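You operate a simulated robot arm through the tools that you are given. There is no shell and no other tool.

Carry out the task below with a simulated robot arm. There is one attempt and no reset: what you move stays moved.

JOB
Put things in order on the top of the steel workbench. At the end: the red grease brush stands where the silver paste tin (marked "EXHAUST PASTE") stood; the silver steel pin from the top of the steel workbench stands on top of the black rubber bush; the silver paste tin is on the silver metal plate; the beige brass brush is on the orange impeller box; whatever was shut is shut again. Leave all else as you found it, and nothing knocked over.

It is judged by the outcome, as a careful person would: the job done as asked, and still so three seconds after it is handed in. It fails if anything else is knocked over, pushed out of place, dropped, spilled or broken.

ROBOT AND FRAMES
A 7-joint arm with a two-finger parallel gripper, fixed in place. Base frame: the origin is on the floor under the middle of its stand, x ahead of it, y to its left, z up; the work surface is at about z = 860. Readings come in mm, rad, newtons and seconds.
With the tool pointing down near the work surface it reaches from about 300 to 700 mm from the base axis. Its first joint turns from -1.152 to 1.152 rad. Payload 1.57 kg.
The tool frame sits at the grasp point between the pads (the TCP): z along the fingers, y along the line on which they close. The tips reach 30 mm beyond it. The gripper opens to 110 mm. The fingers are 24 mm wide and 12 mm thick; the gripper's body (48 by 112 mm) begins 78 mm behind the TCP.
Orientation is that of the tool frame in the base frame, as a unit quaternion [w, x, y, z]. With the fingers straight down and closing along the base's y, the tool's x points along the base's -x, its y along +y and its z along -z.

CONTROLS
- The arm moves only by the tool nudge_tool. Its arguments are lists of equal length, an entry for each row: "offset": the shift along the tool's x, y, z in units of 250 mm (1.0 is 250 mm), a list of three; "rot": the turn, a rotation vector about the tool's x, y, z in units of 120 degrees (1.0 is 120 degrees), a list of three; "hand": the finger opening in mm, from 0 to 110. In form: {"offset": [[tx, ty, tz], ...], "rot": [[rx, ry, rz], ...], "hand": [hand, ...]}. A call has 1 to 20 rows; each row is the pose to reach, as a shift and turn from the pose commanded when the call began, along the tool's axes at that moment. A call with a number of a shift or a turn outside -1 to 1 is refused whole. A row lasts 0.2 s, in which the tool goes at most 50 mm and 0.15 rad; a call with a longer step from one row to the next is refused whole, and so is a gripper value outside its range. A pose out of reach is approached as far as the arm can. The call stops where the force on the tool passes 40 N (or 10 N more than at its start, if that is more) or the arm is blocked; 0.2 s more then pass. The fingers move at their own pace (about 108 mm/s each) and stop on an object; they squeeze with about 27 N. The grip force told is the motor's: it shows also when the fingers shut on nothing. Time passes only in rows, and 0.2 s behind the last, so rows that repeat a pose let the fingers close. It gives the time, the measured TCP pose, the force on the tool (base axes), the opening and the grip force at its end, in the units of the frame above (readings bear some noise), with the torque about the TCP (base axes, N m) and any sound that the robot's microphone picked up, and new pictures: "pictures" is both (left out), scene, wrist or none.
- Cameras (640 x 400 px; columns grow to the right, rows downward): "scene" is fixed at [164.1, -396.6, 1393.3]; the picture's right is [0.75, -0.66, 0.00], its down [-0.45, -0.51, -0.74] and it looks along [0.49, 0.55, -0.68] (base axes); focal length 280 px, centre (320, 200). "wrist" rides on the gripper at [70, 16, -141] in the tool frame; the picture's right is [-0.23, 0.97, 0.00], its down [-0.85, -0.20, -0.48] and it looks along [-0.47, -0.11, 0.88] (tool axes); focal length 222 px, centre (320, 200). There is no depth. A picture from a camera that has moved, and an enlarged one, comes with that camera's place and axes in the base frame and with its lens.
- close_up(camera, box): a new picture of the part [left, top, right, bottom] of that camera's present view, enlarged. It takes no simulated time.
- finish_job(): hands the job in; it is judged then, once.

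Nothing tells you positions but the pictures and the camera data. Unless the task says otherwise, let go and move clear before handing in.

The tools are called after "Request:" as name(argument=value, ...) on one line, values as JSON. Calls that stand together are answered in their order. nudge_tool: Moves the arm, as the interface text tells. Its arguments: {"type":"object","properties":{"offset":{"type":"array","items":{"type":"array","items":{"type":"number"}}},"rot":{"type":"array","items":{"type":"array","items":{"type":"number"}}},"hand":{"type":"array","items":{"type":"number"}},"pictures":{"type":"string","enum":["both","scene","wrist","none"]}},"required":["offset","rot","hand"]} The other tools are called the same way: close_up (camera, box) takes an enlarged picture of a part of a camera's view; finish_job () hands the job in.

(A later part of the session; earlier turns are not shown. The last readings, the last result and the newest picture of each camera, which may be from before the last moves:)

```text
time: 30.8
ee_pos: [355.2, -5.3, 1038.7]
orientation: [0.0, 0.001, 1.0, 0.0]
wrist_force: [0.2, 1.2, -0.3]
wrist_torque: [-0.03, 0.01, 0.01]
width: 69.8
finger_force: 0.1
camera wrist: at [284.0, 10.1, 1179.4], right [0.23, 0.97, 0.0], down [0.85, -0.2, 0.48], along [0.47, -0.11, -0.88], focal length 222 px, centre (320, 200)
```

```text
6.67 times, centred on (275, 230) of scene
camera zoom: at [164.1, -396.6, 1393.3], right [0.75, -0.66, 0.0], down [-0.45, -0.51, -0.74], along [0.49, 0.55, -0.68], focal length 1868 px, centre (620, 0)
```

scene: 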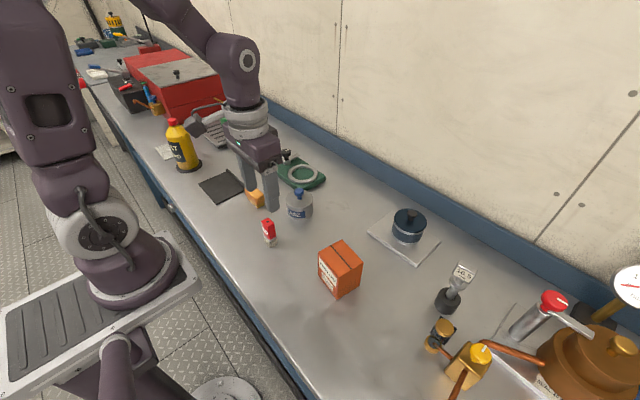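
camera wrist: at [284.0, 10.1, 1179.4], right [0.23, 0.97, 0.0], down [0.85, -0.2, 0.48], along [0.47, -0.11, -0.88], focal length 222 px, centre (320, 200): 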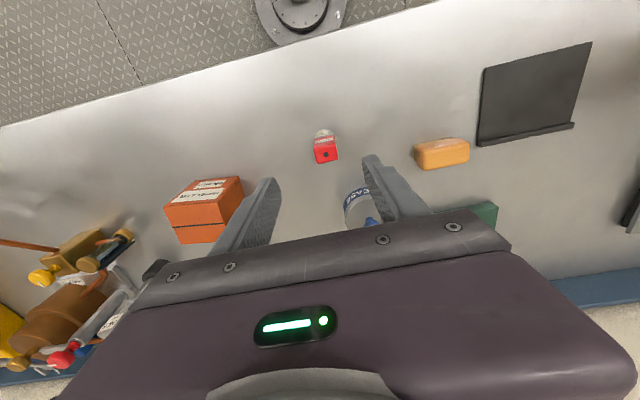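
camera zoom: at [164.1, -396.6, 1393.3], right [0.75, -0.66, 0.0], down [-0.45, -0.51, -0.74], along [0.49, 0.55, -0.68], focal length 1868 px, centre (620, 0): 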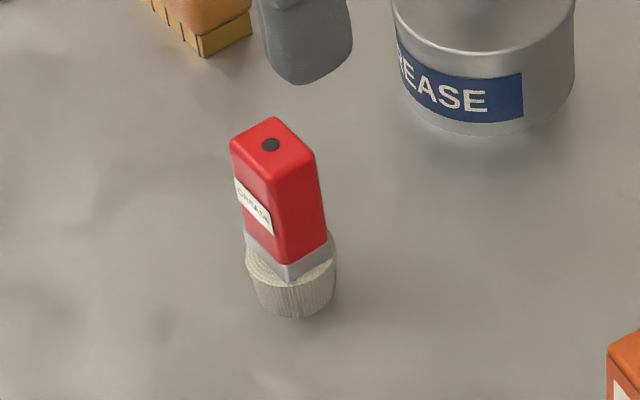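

The brush's top centre works out near (358, -1), about 74 mm tall, with a red body of roughly 20 × 26 mm. I'll shift over it and come down to just above.

Request:
nudge_tool(offset=[[-0.007, 0.01, 0.08], [-0.014, 0.02, 0.16], [-0.014, 0.02, 0.25]], rot=[[0, 0, -0.01], [0, 0, -0.02], [0, 0, -0.02]], hand=[70, 64, 60], pictures="wrist")

Request:
close_up(camera="wrist", box=[250, 110, 410, 235])

Request:
close_up(camera="scene", box=[240, 190, 310, 260])

```text
time: 31.6
ee_pos: [358.4, -1.4, 976.9]
orientation: [0.0, -0.021, 1.0, 0.0]
wrist_force: [0.3, 0.3, 0.0]
wrist_torque: [-0.03, 0.02, -0.01]
width: 59.9
finger_force: 0.1
camera wrist: at [287.7, 12.2, 1116.7], right [0.19, 0.98, 0.0], down [0.86, -0.16, 0.48], along [0.47, -0.09, -0.88], focal length 222 px, centre (320, 200)
```

wrist: 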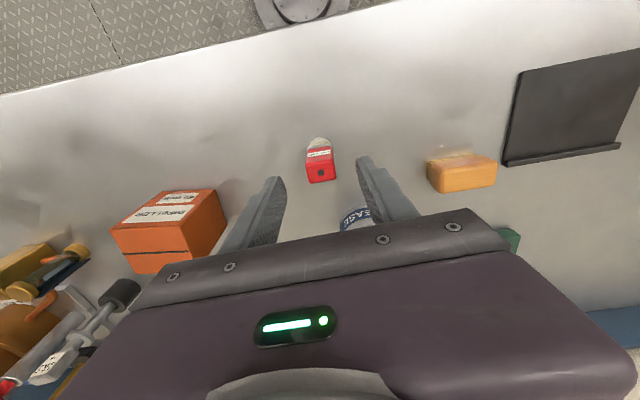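

```text
3.20 times, centred on (330, 172) of wrist
camera zoom: at [287.7, 12.2, 1116.7], right [0.19, 0.98, 0.0], down [0.86, -0.16, 0.48], along [0.47, -0.09, -0.88], focal length 711 px, centre (288, 288)
```

zoom: 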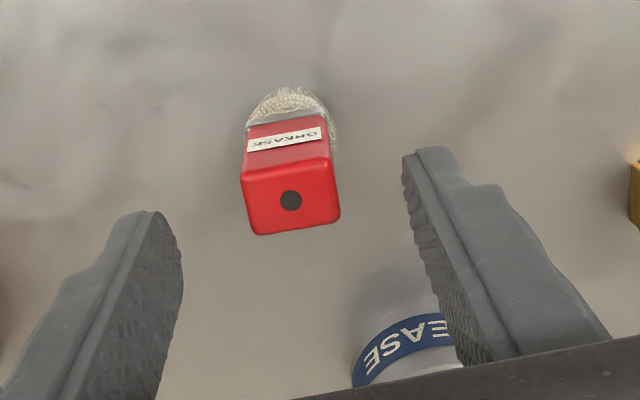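

```text
5.71 times, centred on (275, 225) of scene
camera zoom: at [164.1, -396.6, 1393.3], right [0.75, -0.66, 0.0], down [-0.45, -0.51, -0.74], along [0.49, 0.55, -0.68], focal length 1601 px, centre (577, 57)
```

zoom: 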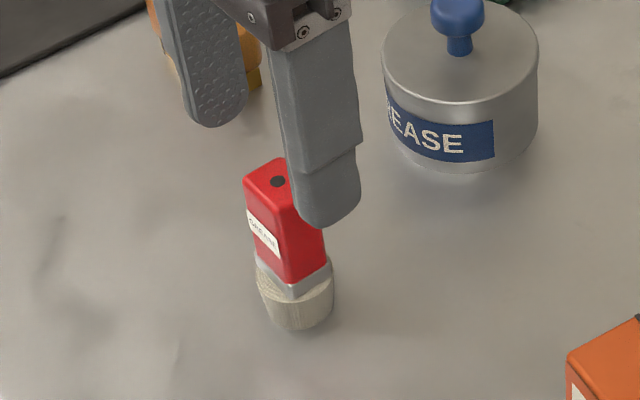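

The brush is centred between the fingers to about 1 mm. I'll lower so the pads cover the red body and look before closing.

Request:
nudge_tool(offset=[[-0.002, 0, 0.07], [-0.004, 0, 0.14], [-0.004, 0, 0.2]], rot=[[0, 0, 0], [0, 0, 0], [0, 0, 0]], hand=[60, 56, 50], pictures="wrist")

Request:
close_up(camera="wrist", box=[250, 110, 410, 235])

Request:
close_up(camera="scene", box=[240, 190, 310, 260])

```text
time: 32.4
ee_pos: [360.3, -0.8, 925.1]
orientation: [0.0, -0.02, 1.0, 0.0]
wrist_force: [-0.5, 0.2, 0.1]
wrist_torque: [0.01, -0.03, 0.0]
width: 49.9
finger_force: 0.1
camera wrist: at [289.2, 12.4, 1066.3], right [0.19, 0.98, 0.0], down [0.86, -0.16, 0.48], along [0.47, -0.09, -0.88], focal length 222 px, centre (320, 200)
```

wrist: 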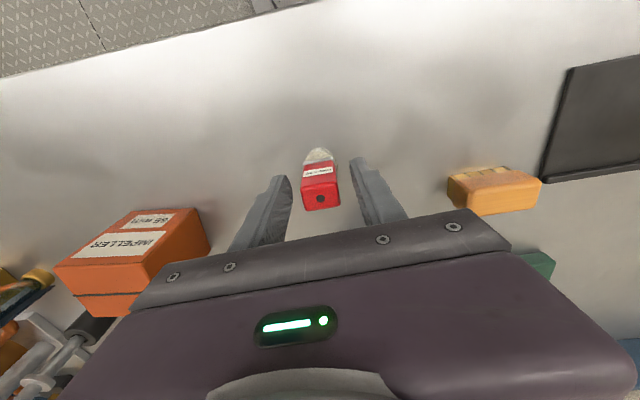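

```text
3.20 times, centred on (330, 172) of wrist
camera zoom: at [289.2, 12.4, 1066.3], right [0.19, 0.98, 0.0], down [0.86, -0.16, 0.48], along [0.47, -0.09, -0.88], focal length 711 px, centre (288, 288)
```

zoom: 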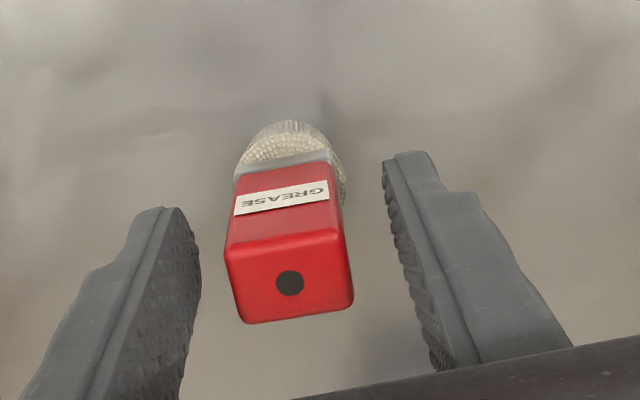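

```text
5.71 times, centred on (275, 225) of scene
camera zoom: at [164.1, -396.6, 1393.3], right [0.75, -0.66, 0.0], down [-0.45, -0.51, -0.74], along [0.49, 0.55, -0.68], focal length 1601 px, centre (577, 57)
```

zoom: 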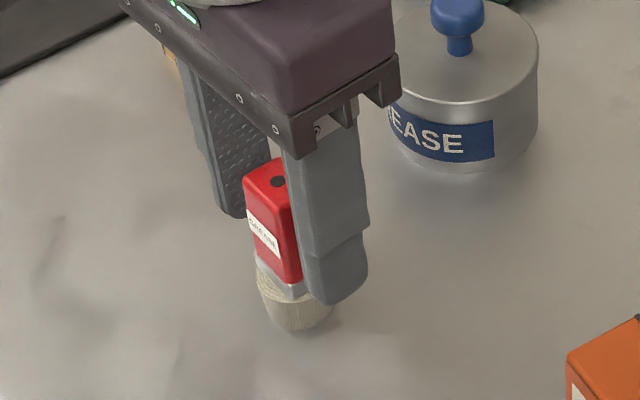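

The brush is exactly centred, so I'll close slowly on it.

Request:
nudge_tool(offset=[[0, 0, 0], [0, 0, 0], [0, 0, 0], [0, 0, 0], [0, 0, 0], [0, 0, 0], [0, 0, 0], [0, 0, 0], [0, 0, 0], [0, 0, 0], [0, 0, 0]], rot=[[0, 0, 0], [0, 0, 0], [0, 0, 0], [0, 0, 0], [0, 0, 0], [0, 0, 0], [0, 0, 0], [0, 0, 0], [0, 0, 0], [0, 0, 0], [0, 0, 0]], hand=[44, 40, 36, 33, 31, 29, 27, 25, 22, 18, 16], pictures="none")

Request:
close_up(camera="wrist", box=[250, 110, 410, 235])

Request:
close_up(camera="scene", box=[240, 190, 310, 260])

```text
time: 34.8
ee_pos: [360.5, -1.2, 926.1]
orientation: [0.0, -0.021, 1.0, 0.0]
wrist_force: [-0.2, 0.1, 0.5]
wrist_torque: [0.0, 0.02, 0.0]
width: 25.1
finger_force: 26.7
```

```text
3.20 times, centred on (330, 172) of wrist
camera zoom: at [289.3, 12.4, 1066.5], right [0.19, 0.98, 0.0], down [0.86, -0.16, 0.48], along [0.47, -0.09, -0.88], focal length 711 px, centre (288, 288)
```

zoom: 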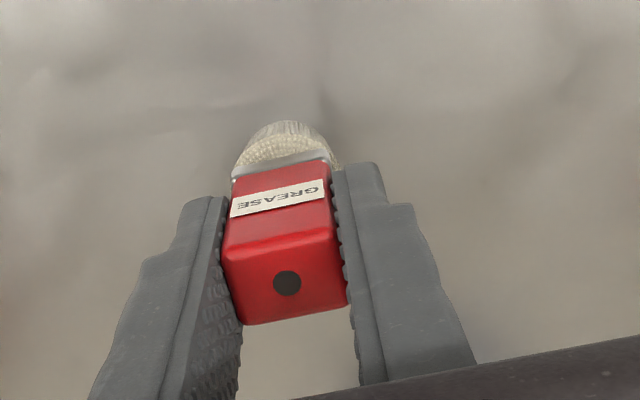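

```text
5.71 times, centred on (275, 225) of scene
camera zoom: at [164.1, -396.6, 1393.3], right [0.75, -0.66, 0.0], down [-0.45, -0.51, -0.74], along [0.49, 0.55, -0.68], focal length 1601 px, centre (577, 57)
```

zoom: 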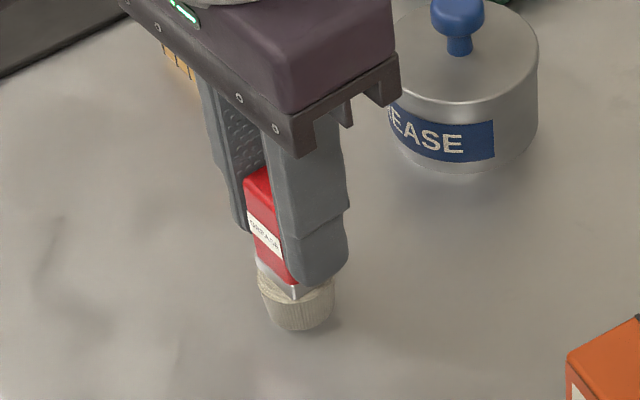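

The brush is gripped at 25 mm. I'll lift it clear and carry it toward the spot where the paste tin stood, about (548, 295).

Request:
nudge_tool(offset=[[0, 0, -0.04], [0, 0, -0.2], [0, 0, -0.38], [0, 0, -0.54], [-0.1, 0.1435, -0.54], [-0.2, 0.287, -0.54], [-0.3, 0.4305, -0.54], [-0.4, 0.574, -0.54]], rot=[[0, 0, 0], [0, 0, 0], [0, 0, 0], [0, 0, 0], [0, 0, 0], [0, 0, 0], [0, 0, 0], [0, 0, 0]], hand=[16, 16, 16, 16, 16, 16, 16, 16], pictures="both")

Request:
close_up(camera="wrist", box=[250, 110, 410, 235])

```text
time: 36.6
ee_pos: [456.0, 147.4, 1061.9]
orientation: [0.001, -0.02, 1.0, 0.0]
wrist_force: [0.1, 0.3, 0.3]
wrist_torque: [-0.03, -0.02, -0.03]
width: 25.3
finger_force: 26.9
camera wrist: at [384.5, 161.0, 1202.7], right [0.19, 0.98, 0.0], down [0.86, -0.16, 0.48], along [0.47, -0.09, -0.88], focal length 222 px, centre (320, 200)
```

scene: 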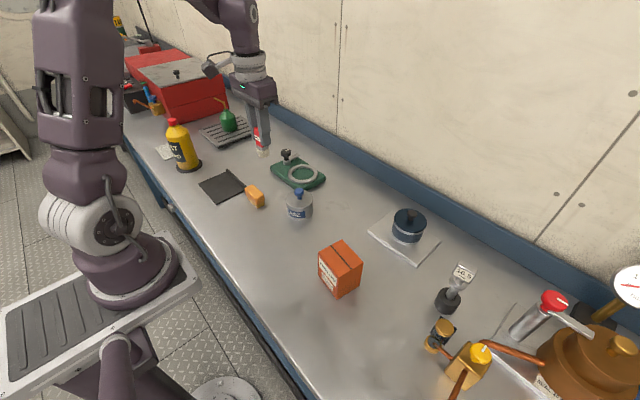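
wrist: 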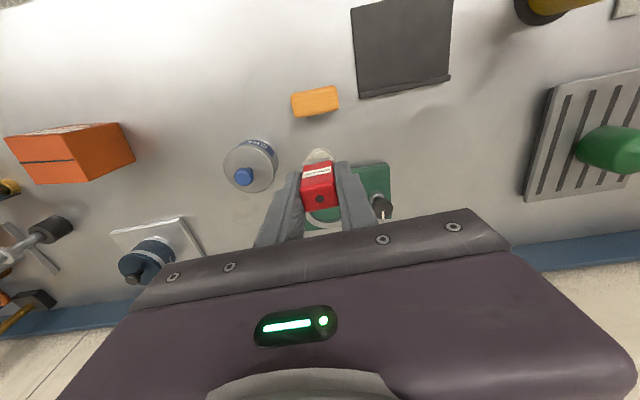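

```text
3.20 times, centred on (330, 172) of wrist
camera zoom: at [384.5, 161.0, 1202.7], right [0.19, 0.98, 0.0], down [0.86, -0.16, 0.48], along [0.47, -0.09, -0.88], focal length 711 px, centre (288, 288)
```

zoom: 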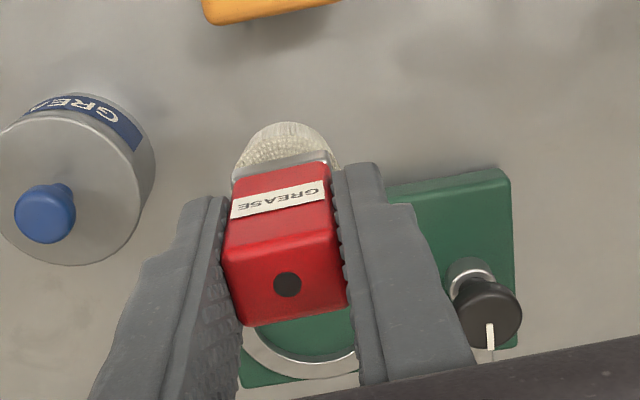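

The brush hangs straight and clear of everything. I'll finish the travel to the old tin position and lower to about 15 mm above the bench.

Request:
nudge_tool(offset=[[-0.099, 0.1425, 0], [-0.198, 0.285, 0], [-0.297, 0.4275, 0], [-0.396, 0.57, 0], [-0.396, 0.57, 0.15], [-0.396, 0.57, 0.3], [-0.396, 0.57, 0.42], [-0.396, 0.57, 0.46]], rot=[[0, 0, 0], [0, 0, 0], [0, 0, 0], [0, 0, 0], [0, 0, 0], [0, 0, 0], [0, 0, 0], [0, 0, 0]], hand=[16, 16, 16, 16, 16, 16, 16, 16], pictures="both")

Request:
close_up(camera="wrist", box=[220, 80, 420, 235])

Request:
close_up(camera="scene", box=[230, 115, 310, 175])

```text
time: 38.4
ee_pos: [546.8, 293.4, 947.1]
orientation: [0.0, -0.021, 1.0, 0.0]
wrist_force: [-0.6, -0.4, -1.2]
wrist_torque: [0.02, 0.0, -0.01]
width: 25.2
finger_force: 27.8
camera wrist: at [475.2, 306.9, 1088.4], right [0.19, 0.98, 0.0], down [0.86, -0.16, 0.48], along [0.47, -0.09, -0.88], focal length 222 px, centre (320, 200)
```

scene: 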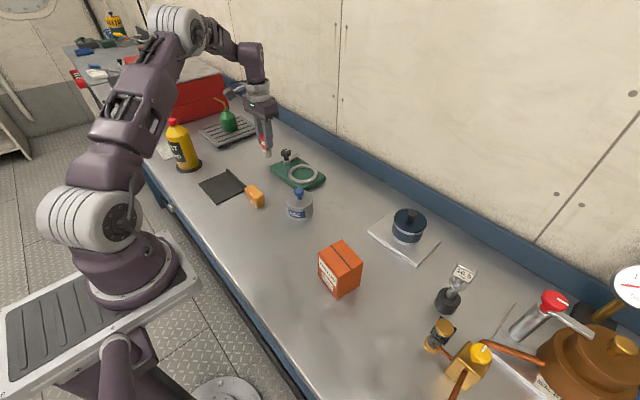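
wrist: 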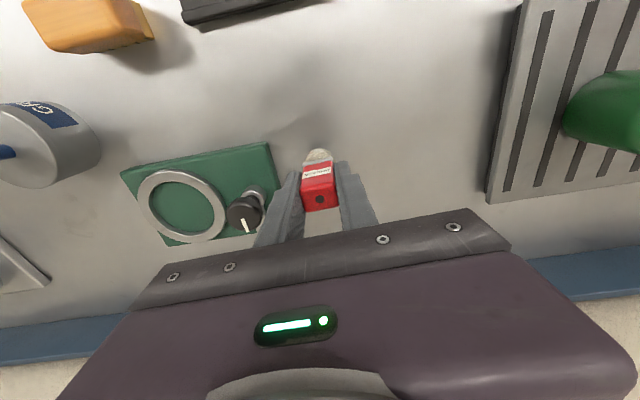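

```text
2.58 times, centred on (320, 158) of wrist
camera zoom: at [475.2, 306.9, 1088.4], right [0.19, 0.98, 0.0], down [0.86, -0.16, 0.48], along [0.47, -0.09, -0.88], focal length 573 px, centre (320, 310)
```

zoom: 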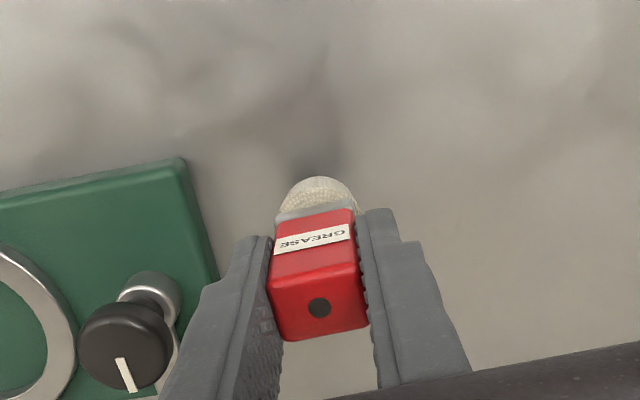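

```text
6.67 times, centred on (270, 145) of scene
camera zoom: at [164.1, -396.6, 1393.3], right [0.75, -0.66, 0.0], down [-0.45, -0.51, -0.74], along [0.49, 0.55, -0.68], focal length 1868 px, centre (653, 567)
```

zoom: 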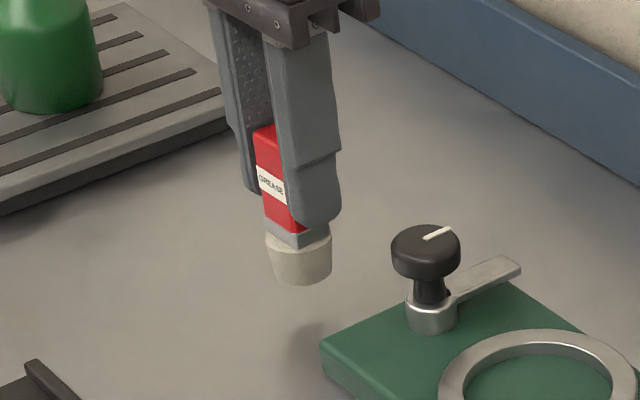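

The brush is above the old tin spot with good clearance to the fixture. I'll lower it slowly to contact.

Request:
nudge_tool(offset=[[-0.004, 0.002, 0.03], [-0.006, 0.002, 0.06], [-0.006, 0.002, 0.072], [-0.006, 0.002, 0.078], [-0.006, 0.002, 0.082], [-0.006, 0.002, 0.085]], rot=[[0, 0, 0], [0, 0, 0], [0, 0, 0], [0, 0, 0], [0, 0, 0], [0, 0, 0]], hand=[16, 16, 16, 16, 16, 16], pictures="none")

Request:
close_up(camera="scene", box=[230, 115, 310, 175])

```text
time: 39.8
ee_pos: [547.7, 293.3, 925.4]
orientation: [0.001, -0.021, 1.0, 0.0]
wrist_force: [0.2, -0.4, 0.4]
wrist_torque: [0.0, -0.01, 0.03]
width: 25.5
finger_force: 26.7
```

```text
6.67 times, centred on (270, 145) of scene
camera zoom: at [164.1, -396.6, 1393.3], right [0.75, -0.66, 0.0], down [-0.45, -0.51, -0.74], along [0.49, 0.55, -0.68], focal length 1868 px, centre (653, 567)
```

zoom: 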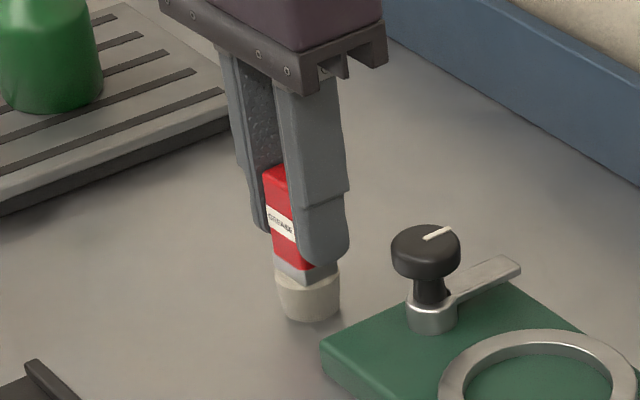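

It should be touching or nearly so. I'll ease down one more millimetre to confirm.

Request:
nudge_tool(offset=[[0, 0, 0.002], [0, 0, 0.004]], rot=[[0, 0, 0], [0, 0, 0]], hand=[16, 16], pictures="none")

```text
time: 40.4
ee_pos: [548.6, 294.1, 926.0]
orientation: [-0.001, -0.02, 1.0, 0.0]
wrist_force: [-4.0, -1.0, 9.6]
wrist_torque: [-0.13, 0.18, 0.01]
width: 25.3
finger_force: 26.8
```

There's clear contact at 9.6 N. I'll ease off half a millimetre and open gently.

Request:
nudge_tool(offset=[[0, 0, -0.003], [0, 0, -0.003], [0, 0, -0.003], [0, 0, -0.003], [0, 0, -0.003], [0, 0, -0.003], [0, 0, -0.003]], rot=[[0, 0, 0], [0, 0, 0], [0, 0, 0], [0, 0, 0], [0, 0, 0], [0, 0, 0], [0, 0, 0]], hand=[16, 24, 26, 29, 33, 40, 48], pictures="both")

Request:
close_up(camera="scene", box=[230, 115, 310, 175])

Request:
close_up(camera="wrist", box=[220, 80, 420, 235])

```text
time: 42.0
ee_pos: [549.3, 295.2, 926.7]
orientation: [0.0, -0.021, 1.0, 0.0]
wrist_force: [0.2, -0.6, -1.3]
wrist_torque: [0.01, 0.02, 0.0]
width: 48.2
finger_force: 0.2
camera wrist: at [477.4, 307.5, 1066.5], right [0.19, 0.98, 0.0], down [0.86, -0.16, 0.48], along [0.47, -0.09, -0.88], focal length 222 px, centre (320, 200)
```

scene: 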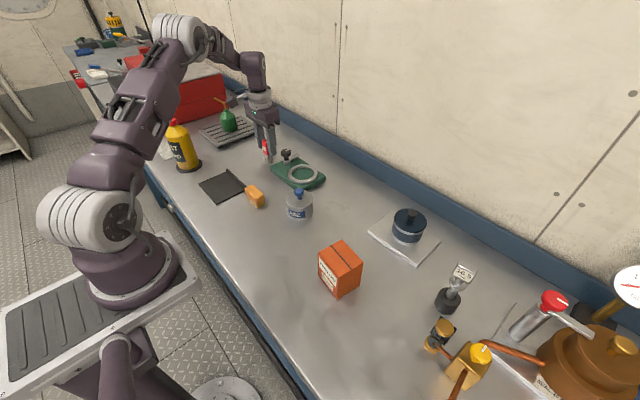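
wrist: 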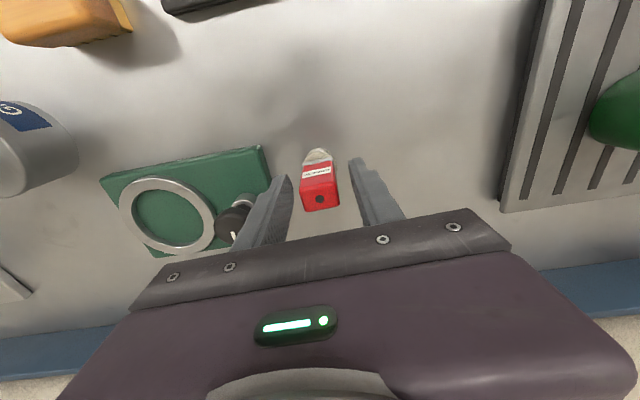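

```text
6.67 times, centred on (270, 145) of scene
camera zoom: at [164.1, -396.6, 1393.3], right [0.75, -0.66, 0.0], down [-0.45, -0.51, -0.74], along [0.49, 0.55, -0.68], focal length 1868 px, centre (653, 567)
```

zoom: 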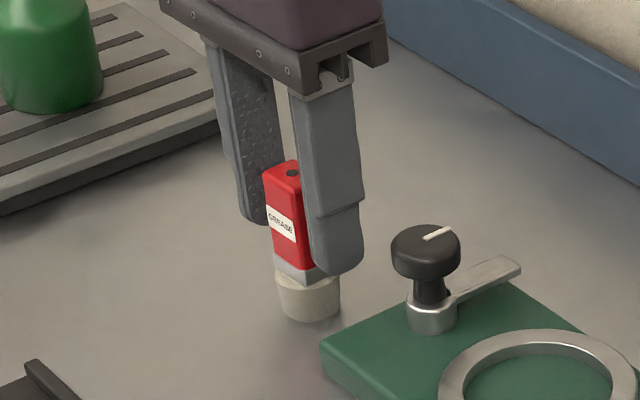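

```text
2.58 times, centred on (320, 158) of wrist
camera zoom: at [477.4, 307.5, 1066.5], right [0.19, 0.98, 0.0], down [0.86, -0.16, 0.48], along [0.47, -0.09, -0.88], focal length 573 px, centre (320, 310)
```

zoom: 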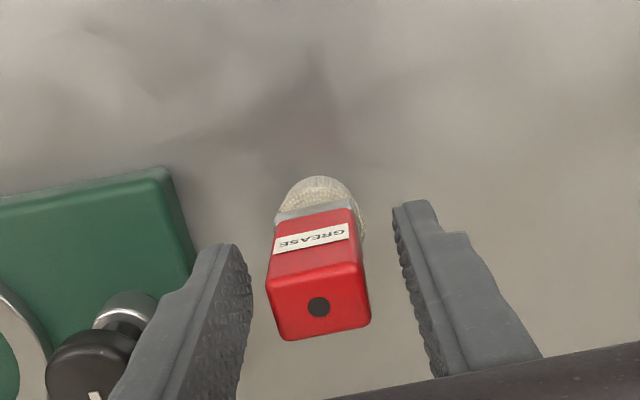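

The red brush stands by itself where the tin was. I'll rise straight up, then go for the brass brush near (409, 146).

Request:
nudge_tool(offset=[[0, 0, -0.08], [0, 0, -0.22], [0, 0, -0.38], [0, 0, -0.48], [0.12, -0.12, -0.48], [0.24, -0.24, -0.48], [0.36, -0.36, -0.48], [0.46, -0.48, -0.48], [0.52, -0.59, -0.48]], rot=[[0, 0, 0], [0, 0, 0], [0, 0, 0], [0, 0, 0], [0, 0, 0], [0, 0, 0], [0, 0, 0], [0, 0, 0], [0, 0, 0]], hand=[52, 60, 70, 70, 70, 70, 70, 70, 70], pictures="both")

Request:
close_up(camera="wrist", box=[240, 80, 420, 220])

Request:
close_up(camera="scene", box=[220, 120, 310, 220])

```text
time: 44.0
ee_pos: [423.9, 142.4, 1044.5]
orientation: [0.0, -0.021, 1.0, -0.001]
wrist_force: [0.2, -0.1, 0.2]
wrist_torque: [-0.01, -0.03, -0.01]
width: 70.0
finger_force: 0.1
camera wrist: at [352.8, 154.3, 1185.2], right [0.19, 0.98, 0.0], down [0.86, -0.16, 0.48], along [0.47, -0.09, -0.88], focal length 222 px, centre (320, 200)
```

scene: 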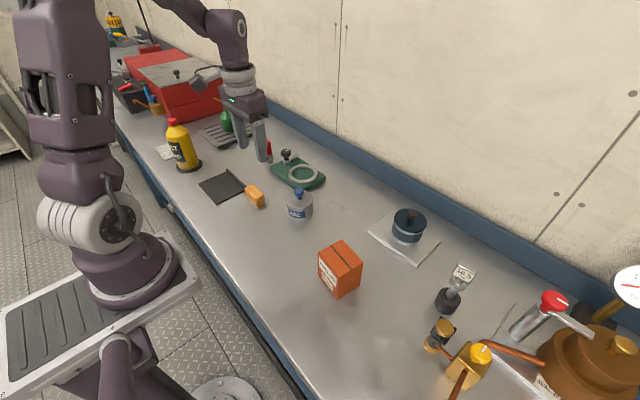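
wrist: 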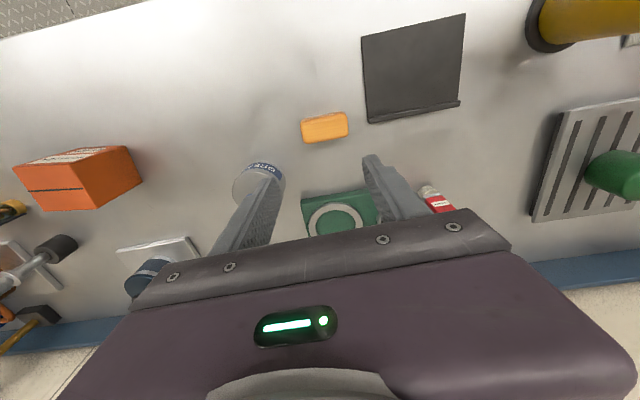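

```text
2.86 times, centred on (330, 150) of wrist
camera zoom: at [352.8, 154.3, 1185.2], right [0.19, 0.98, 0.0], down [0.86, -0.16, 0.48], along [0.47, -0.09, -0.88], focal length 635 px, centre (291, 343)
```

zoom: 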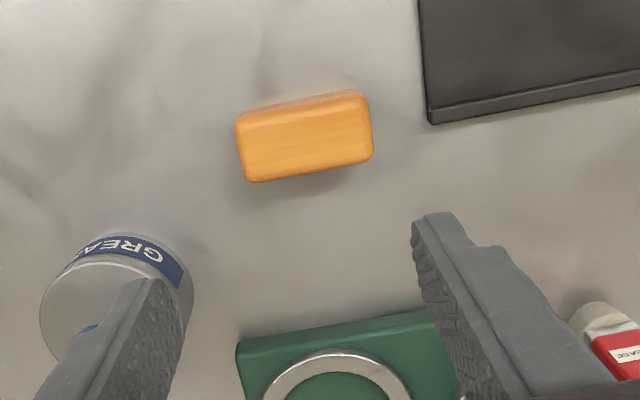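

```text
4.00 times, centred on (265, 170) of scene
camera zoom: at [164.1, -396.6, 1393.3], right [0.75, -0.66, 0.0], down [-0.45, -0.51, -0.74], along [0.49, 0.55, -0.68], focal length 1121 px, centre (540, 320)
```

zoom: 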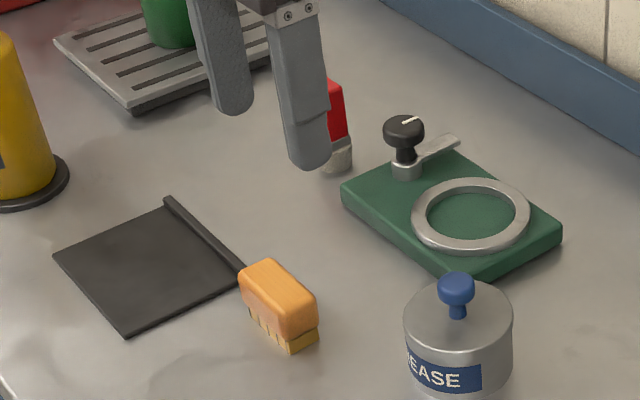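

The brass brush is about 57 × 27 × 33 mm, centred near (410, 150), with its long side along y; the dark tray starts around y 205. I'll align over it and come down to just above it.

Request:
nudge_tool(offset=[[0.026, 0.018, 0.1], [0.052, 0.037, 0.2], [0.052, 0.037, 0.3], [0.052, 0.037, 0.396]], rot=[[0, 0, 0.01], [0, 0, 0.02], [0, 0, 0.02], [0, 0, 0.02]], hand=[72, 72, 72, 72], pictures="both")

Request:
close_up(camera="wrist", box=[220, 100, 440, 240])

Request:
close_up(camera="scene", box=[220, 150, 290, 220])

```text
time: 45.0
ee_pos: [412.3, 151.1, 945.2]
orientation: [0.0, 0.001, 1.0, 0.0]
wrist_force: [-0.1, 0.7, -0.1]
wrist_torque: [0.0, 0.02, 0.01]
width: 72.2
finger_force: 0.0
camera wrist: at [340.6, 166.4, 1086.8], right [0.23, 0.97, 0.0], down [0.85, -0.2, 0.48], along [0.47, -0.11, -0.88], focal length 222 px, centre (320, 200)
```

scene: 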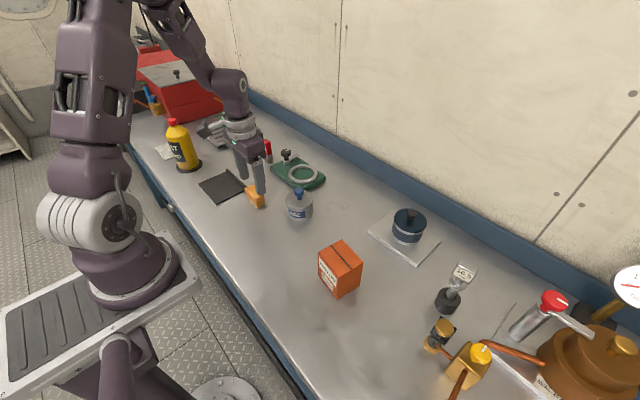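
wrist: 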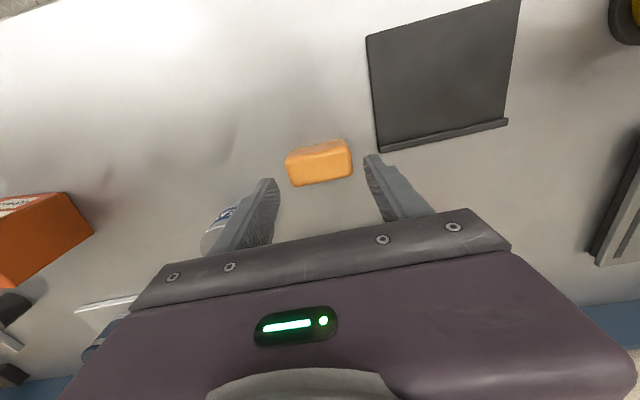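

```text
2.86 times, centred on (330, 170) of wrist
camera zoom: at [340.6, 166.4, 1086.8], right [0.23, 0.97, 0.0], down [0.85, -0.2, 0.48], along [0.47, -0.11, -0.88], focal length 635 px, centre (291, 286)
```

zoom: 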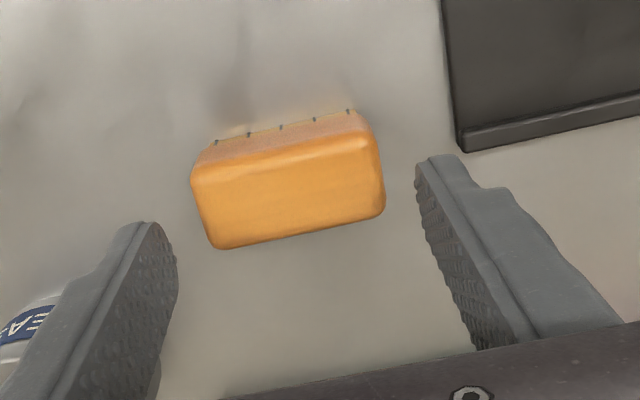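

```text
5.71 times, centred on (255, 185) of scene
camera zoom: at [164.1, -396.6, 1393.3], right [0.75, -0.66, 0.0], down [-0.45, -0.51, -0.74], along [0.49, 0.55, -0.68], focal length 1601 px, centre (691, 286)
```

zoom: 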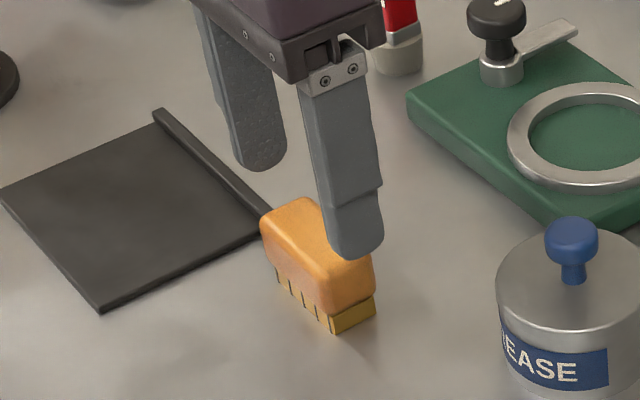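

The brush is centred within about 1 mm, and the left finger will clear the tray by about 11 mm. I'll lower around the brush and check.

Request:
nudge_tool(offset=[[0, -0.004, 0.07], [0, -0.004, 0.14], [0, -0.004, 0.195]], rot=[[0, 0, -0.005], [0, 0, -0.007], [0, 0, -0.007]], hand=[72, 72, 72], pictures="none")

Request:
close_up(camera="wrist", box=[220, 100, 440, 240])

Request:
close_up(camera="scene", box=[220, 150, 290, 220])

```text
time: 45.8
ee_pos: [410.1, 149.8, 898.2]
orientation: [0.0, -0.007, 1.0, 0.001]
wrist_force: [0.5, 0.1, 0.3]
wrist_torque: [0.0, 0.03, -0.02]
width: 71.9
finger_force: 0.1
```

```text
2.86 times, centred on (330, 170) of wrist
camera zoom: at [339.3, 164.7, 1038.2], right [0.21, 0.98, 0.0], down [0.86, -0.19, 0.48], along [0.47, -0.1, -0.88], focal length 635 px, centre (291, 286)
```

zoom: 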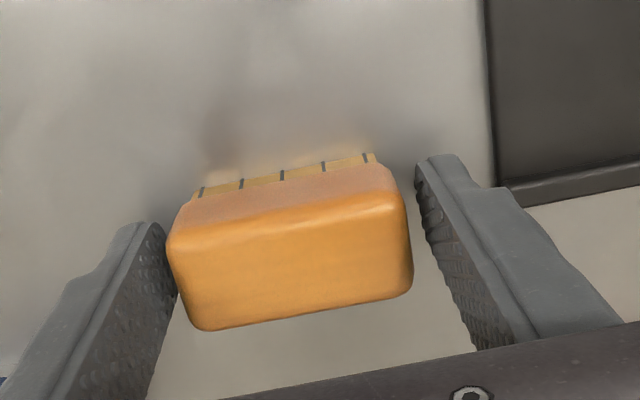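

```text
5.71 times, centred on (255, 185) of scene
camera zoom: at [164.1, -396.6, 1393.3], right [0.75, -0.66, 0.0], down [-0.45, -0.51, -0.74], along [0.49, 0.55, -0.68], focal length 1601 px, centre (691, 286)
```

zoom: 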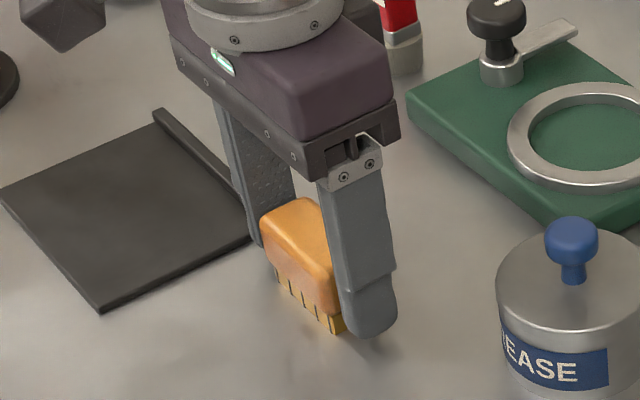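

The fingers straddle the brush well. I'll close slowly on it.

Request:
nudge_tool(offset=[[0, -0.004, 0], [0, -0.004, 0], [0, -0.004, 0], [0, -0.004, 0], [0, -0.004, 0], [0, -0.004, 0], [0, -0.004, 0], [0, -0.004, 0]], rot=[[0, 0, 0], [0, 0, 0], [0, 0, 0], [0, 0, 0], [0, 0, 0], [0, 0, 0], [0, 0, 0], [0, 0, 0]], hand=[68, 64, 61, 58, 56, 53, 48, 44], pictures="none")

Request:
close_up(camera="wrist", box=[220, 100, 440, 240])

Request:
close_up(camera="scene", box=[220, 150, 290, 220])

```text
time: 47.6
ee_pos: [410.5, 148.3, 897.9]
orientation: [0.0, -0.009, 1.0, 0.0]
wrist_force: [-0.2, 0.6, 0.7]
wrist_torque: [-0.07, -0.01, 0.0]
width: 59.6
finger_force: 27.3
```

```text
2.86 times, centred on (330, 170) of wrist
camera zoom: at [339.2, 163.5, 1038.4], right [0.21, 0.98, 0.0], down [0.86, -0.19, 0.48], along [0.47, -0.1, -0.88], focal length 635 px, centre (291, 286)
```

zoom: 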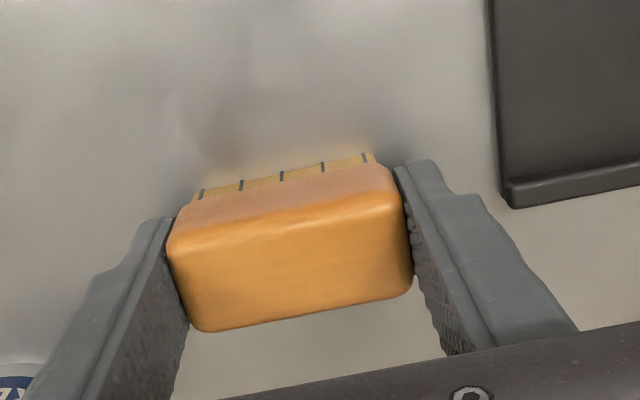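

```text
5.71 times, centred on (255, 185) of scene
camera zoom: at [164.1, -396.6, 1393.3], right [0.75, -0.66, 0.0], down [-0.45, -0.51, -0.74], along [0.49, 0.55, -0.68], focal length 1601 px, centre (691, 286)
```

zoom: 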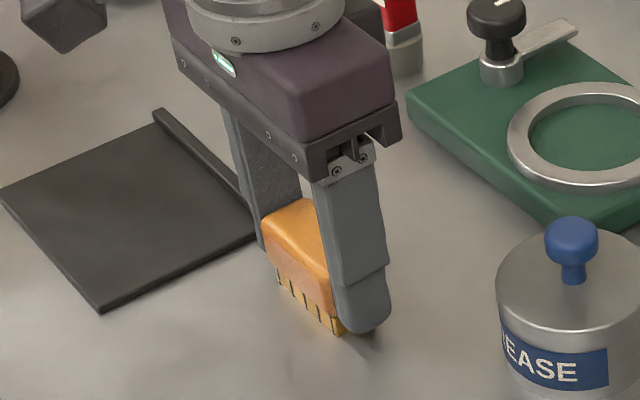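

The brush is gripped at 59.6 mm. I'll lift it clear and carry it toward the impeller box.

Request:
nudge_tool(offset=[[0, 0, -0.04], [0, 0, -0.2], [0, 0, -0.38], [0, 0, -0.55], [0, 0, -0.65], [0, -0.18, -0.65], [0, -0.36, -0.65], [0, -0.54, -0.65], [0, -0.72, -0.65], [0, -0.9, -0.65]], rot=[[0, 0, 0], [0, 0, 0], [0, 0, 0], [0, 0, 0], [0, 0, 0], [0, 0, 0], [0, 0, 0], [0, 0, 0], [0, 0, 0], [0, 0, 0]], hand=[44, 44, 44, 44, 44, 44, 44, 44, 44, 44], pictures="both")

Request:
close_up(camera="scene", box=[300, 225, 380, 305])

Request:
close_up(camera="wrist", box=[140, 60, 320, 200])

```text
time: 49.8
ee_pos: [414.6, -78.8, 1057.1]
orientation: [0.0, -0.007, 1.0, -0.001]
wrist_force: [-0.1, -0.4, -0.5]
wrist_torque: [0.04, -0.02, -0.02]
width: 59.3
finger_force: 27.4
camera wrist: at [343.1, -63.0, 1198.2], right [0.21, 0.98, 0.0], down [0.86, -0.19, 0.48], along [0.47, -0.1, -0.88], focal length 222 px, centre (320, 200)
```

scene: 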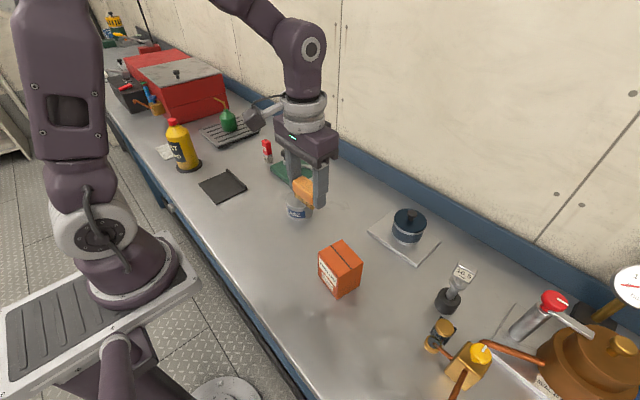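
wrist: 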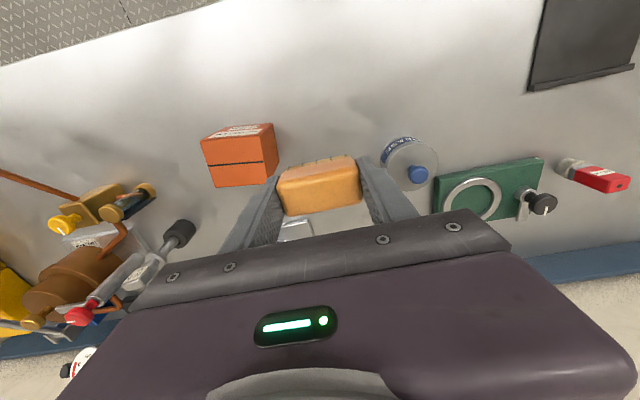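

```text
5.00 times, centred on (340, 265) of scene
camera zoom: at [164.2, -396.6, 1393.3], right [0.75, -0.66, 0.0], down [-0.45, -0.51, -0.74], along [0.49, 0.55, -0.68], focal length 1401 px, centre (220, -125)
```

zoom: 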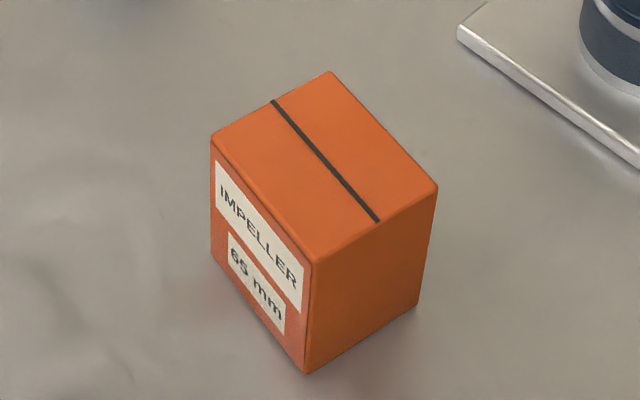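

```text
2.86 times, centred on (230, 130) of wrist
camera zoom: at [343.1, -63.0, 1198.2], right [0.21, 0.98, 0.0], down [0.86, -0.19, 0.48], along [0.47, -0.1, -0.88], focal length 635 px, centre (577, 400)
```

zoom: 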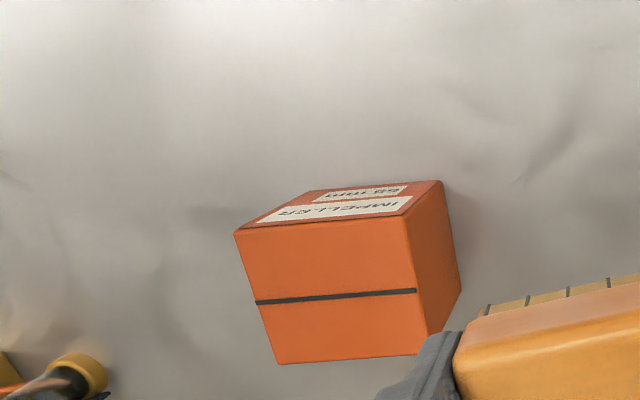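

The box top comes out near z 942, centred at (408, -180), about 68 × 59 mm and turned 7.4°. I'll move over it, turn to match and lower to about 15 mm above.

Request:
nudge_tool(offset=[[0.009, -0.136, 0], [0.018, -0.272, 0], [0.027, -0.409, 0], [0.027, -0.409, 0.12], [0.027, -0.409, 0.24]], rot=[[0, 0, 0.023], [0, 0, 0.046], [0, 0, 0.069], [0, 0, 0.069], [0, 0, 0.069]], hand=[44, 44, 44, 44, 44], pictures="both")

Request:
close_up(camera="scene", box=[300, 215, 380, 305])

Request:
close_up(camera="wrist", box=[230, 80, 410, 220])

```text
time: 51.0
ee_pos: [408.8, -179.0, 1000.4]
orientation: [0.0, 0.065, 0.998, 0.0]
wrist_force: [-0.5, -0.4, -1.4]
wrist_torque: [-0.03, 0.0, -0.03]
width: 59.4
finger_force: 27.1
camera wrist: at [340.6, -154.1, 1141.4], right [0.35, 0.94, 0.0], down [0.82, -0.31, 0.48], along [0.45, -0.17, -0.88], focal length 222 px, centre (320, 200)
```

scene: 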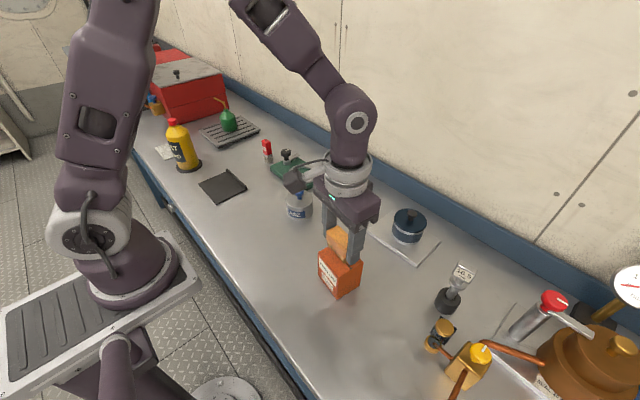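
wrist: 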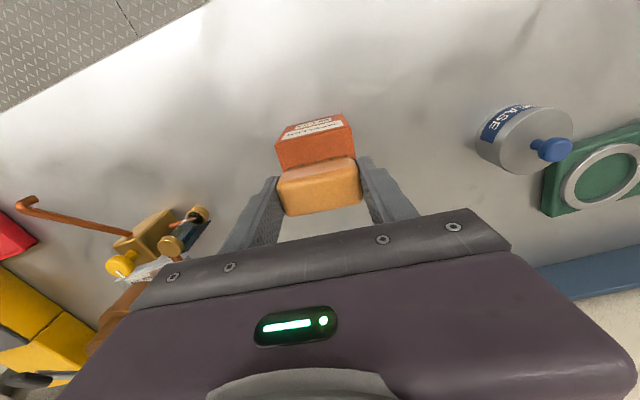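

```text
4.44 times, centred on (340, 260) of scene
camera zoom: at [164.1, -396.6, 1393.3], right [0.75, -0.66, 0.0], down [-0.45, -0.51, -0.74], along [0.49, 0.55, -0.68], focal length 1245 px, centre (231, -67)
```

zoom: 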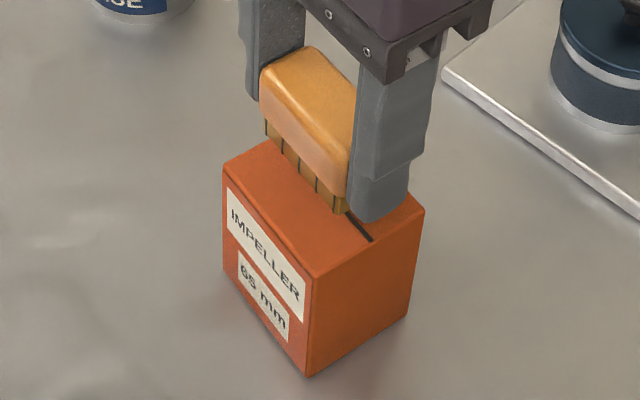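

```text
2.86 times, centred on (320, 150) of wrist
camera zoom: at [340.6, -154.1, 1141.4], right [0.35, 0.94, 0.0], down [0.82, -0.31, 0.48], along [0.45, -0.17, -0.88], focal length 635 px, centre (320, 343)
```

zoom: 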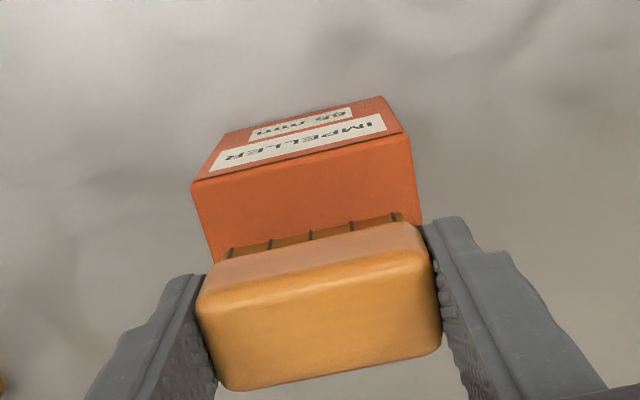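

The brush is centred and aligned above the box with about 20 mm of gap. I'll lower gradually and watch for contact.

Request:
nudge_tool(offset=[[0, -0.003, 0.03], [0, -0.003, 0.055], [0, -0.003, 0.067], [0, -0.003, 0.073], [0, -0.003, 0.077]], rot=[[0, 0, 0], [0, 0, 0], [0, 0, 0], [0, 0, 0], [0, 0, 0]], hand=[44, 44, 44, 44, 44], pictures="none")

Request:
close_up(camera="scene", box=[300, 215, 380, 305])

```text
time: 52.2
ee_pos: [410.2, -179.3, 982.8]
orientation: [0.0, 0.066, 0.998, 0.0]
wrist_force: [-2.2, 2.2, 27.3]
wrist_torque: [0.12, 0.09, -0.02]
width: 59.7
finger_force: 27.0
```

```text
4.44 times, centred on (340, 260) of scene
camera zoom: at [163.7, -396.4, 1393.4], right [0.75, -0.66, 0.0], down [-0.45, -0.51, -0.74], along [0.49, 0.55, -0.68], focal length 1245 px, centre (231, -67)
```

zoom: 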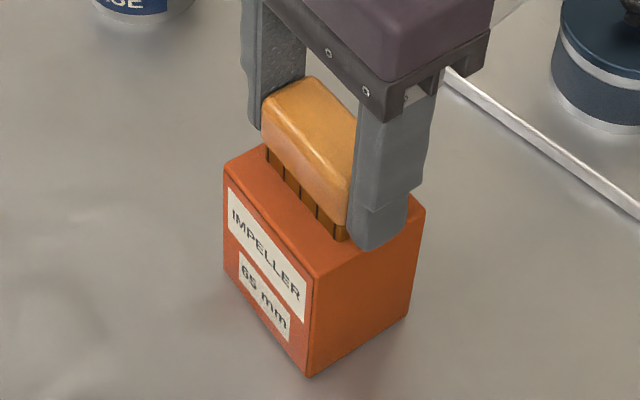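

Contact is at 27 N, with the brush seated on the box. I'll ease up to take off the load before letting go.

Request:
nudge_tool(offset=[[0, 0, -0.004], [0, 0, -0.008]], rot=[[0, 0, 0], [0, 0, 0]], hand=[44, 44], pictures="none")

```text
time: 52.8
ee_pos: [409.2, -178.6, 983.4]
orientation: [0.0, 0.066, 0.998, 0.001]
wrist_force: [0.3, 0.0, -0.5]
wrist_torque: [0.0, 0.0, 0.02]
width: 59.5
finger_force: 26.9
```

It's right at the point of lifting off. I'll go back down half a millimetre so it stays in contact, then open slowly.

Request:
nudge_tool(offset=[[0, 0, 0.002], [0, 0, 0.003], [0, 0, 0.003], [0, 0, 0.003], [0, 0, 0.003], [0, 0, 0.003], [0, 0, 0.003]], rot=[[0, 0, 0], [0, 0, 0], [0, 0, 0], [0, 0, 0], [0, 0, 0], [0, 0, 0], [0, 0, 0]], hand=[44, 44, 58, 61, 64, 68, 74], pictures="both")

Request:
close_up(camera="scene", box=[300, 215, 380, 305])

Request:
close_up(camera="wrist", box=[230, 80, 410, 220])

```text
time: 54.4
ee_pos: [408.8, -179.2, 982.7]
orientation: [0.0, 0.065, 0.998, 0.0]
wrist_force: [0.0, 0.0, -0.8]
wrist_torque: [0.0, 0.04, 0.0]
width: 73.9
finger_force: 0.0
camera wrist: at [340.6, -154.7, 1122.9], right [0.35, 0.94, 0.0], down [0.82, -0.31, 0.48], along [0.45, -0.17, -0.88], focal length 222 px, centre (320, 200)
```

scene: 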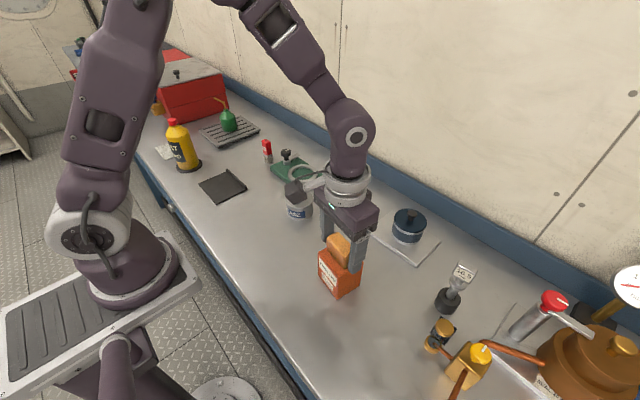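
wrist: 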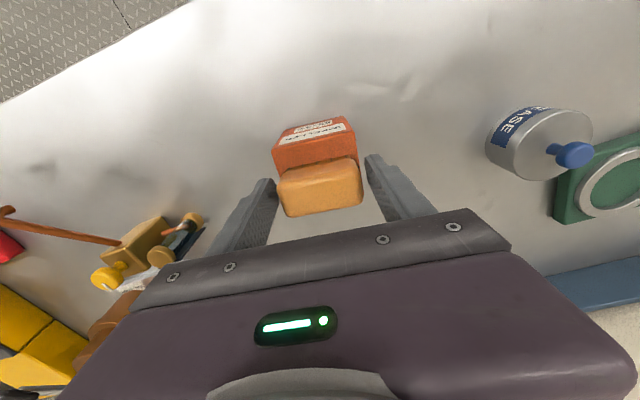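

```text
4.44 times, centred on (340, 260) of scene
camera zoom: at [164.1, -396.6, 1393.3], right [0.75, -0.66, 0.0], down [-0.45, -0.51, -0.74], along [0.49, 0.55, -0.68], focal length 1245 px, centre (231, -67)
```

zoom: 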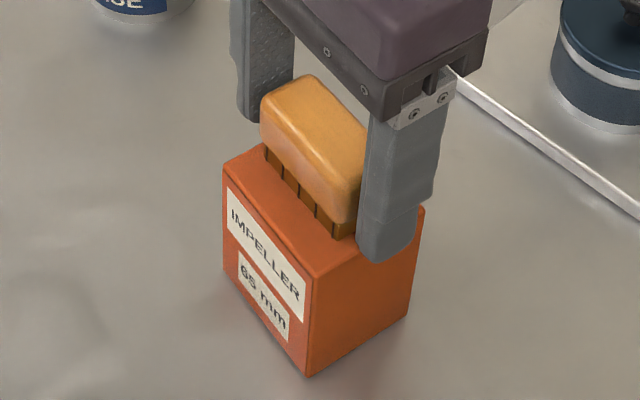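

```text
2.86 times, centred on (320, 150) of wrist
camera zoom: at [340.6, -154.7, 1122.9], right [0.35, 0.94, 0.0], down [0.82, -0.31, 0.48], along [0.45, -0.17, -0.88], focal length 635 px, centre (320, 343)
```

zoom: 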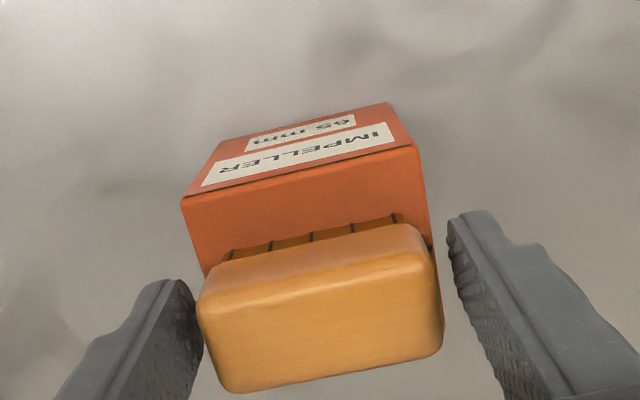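

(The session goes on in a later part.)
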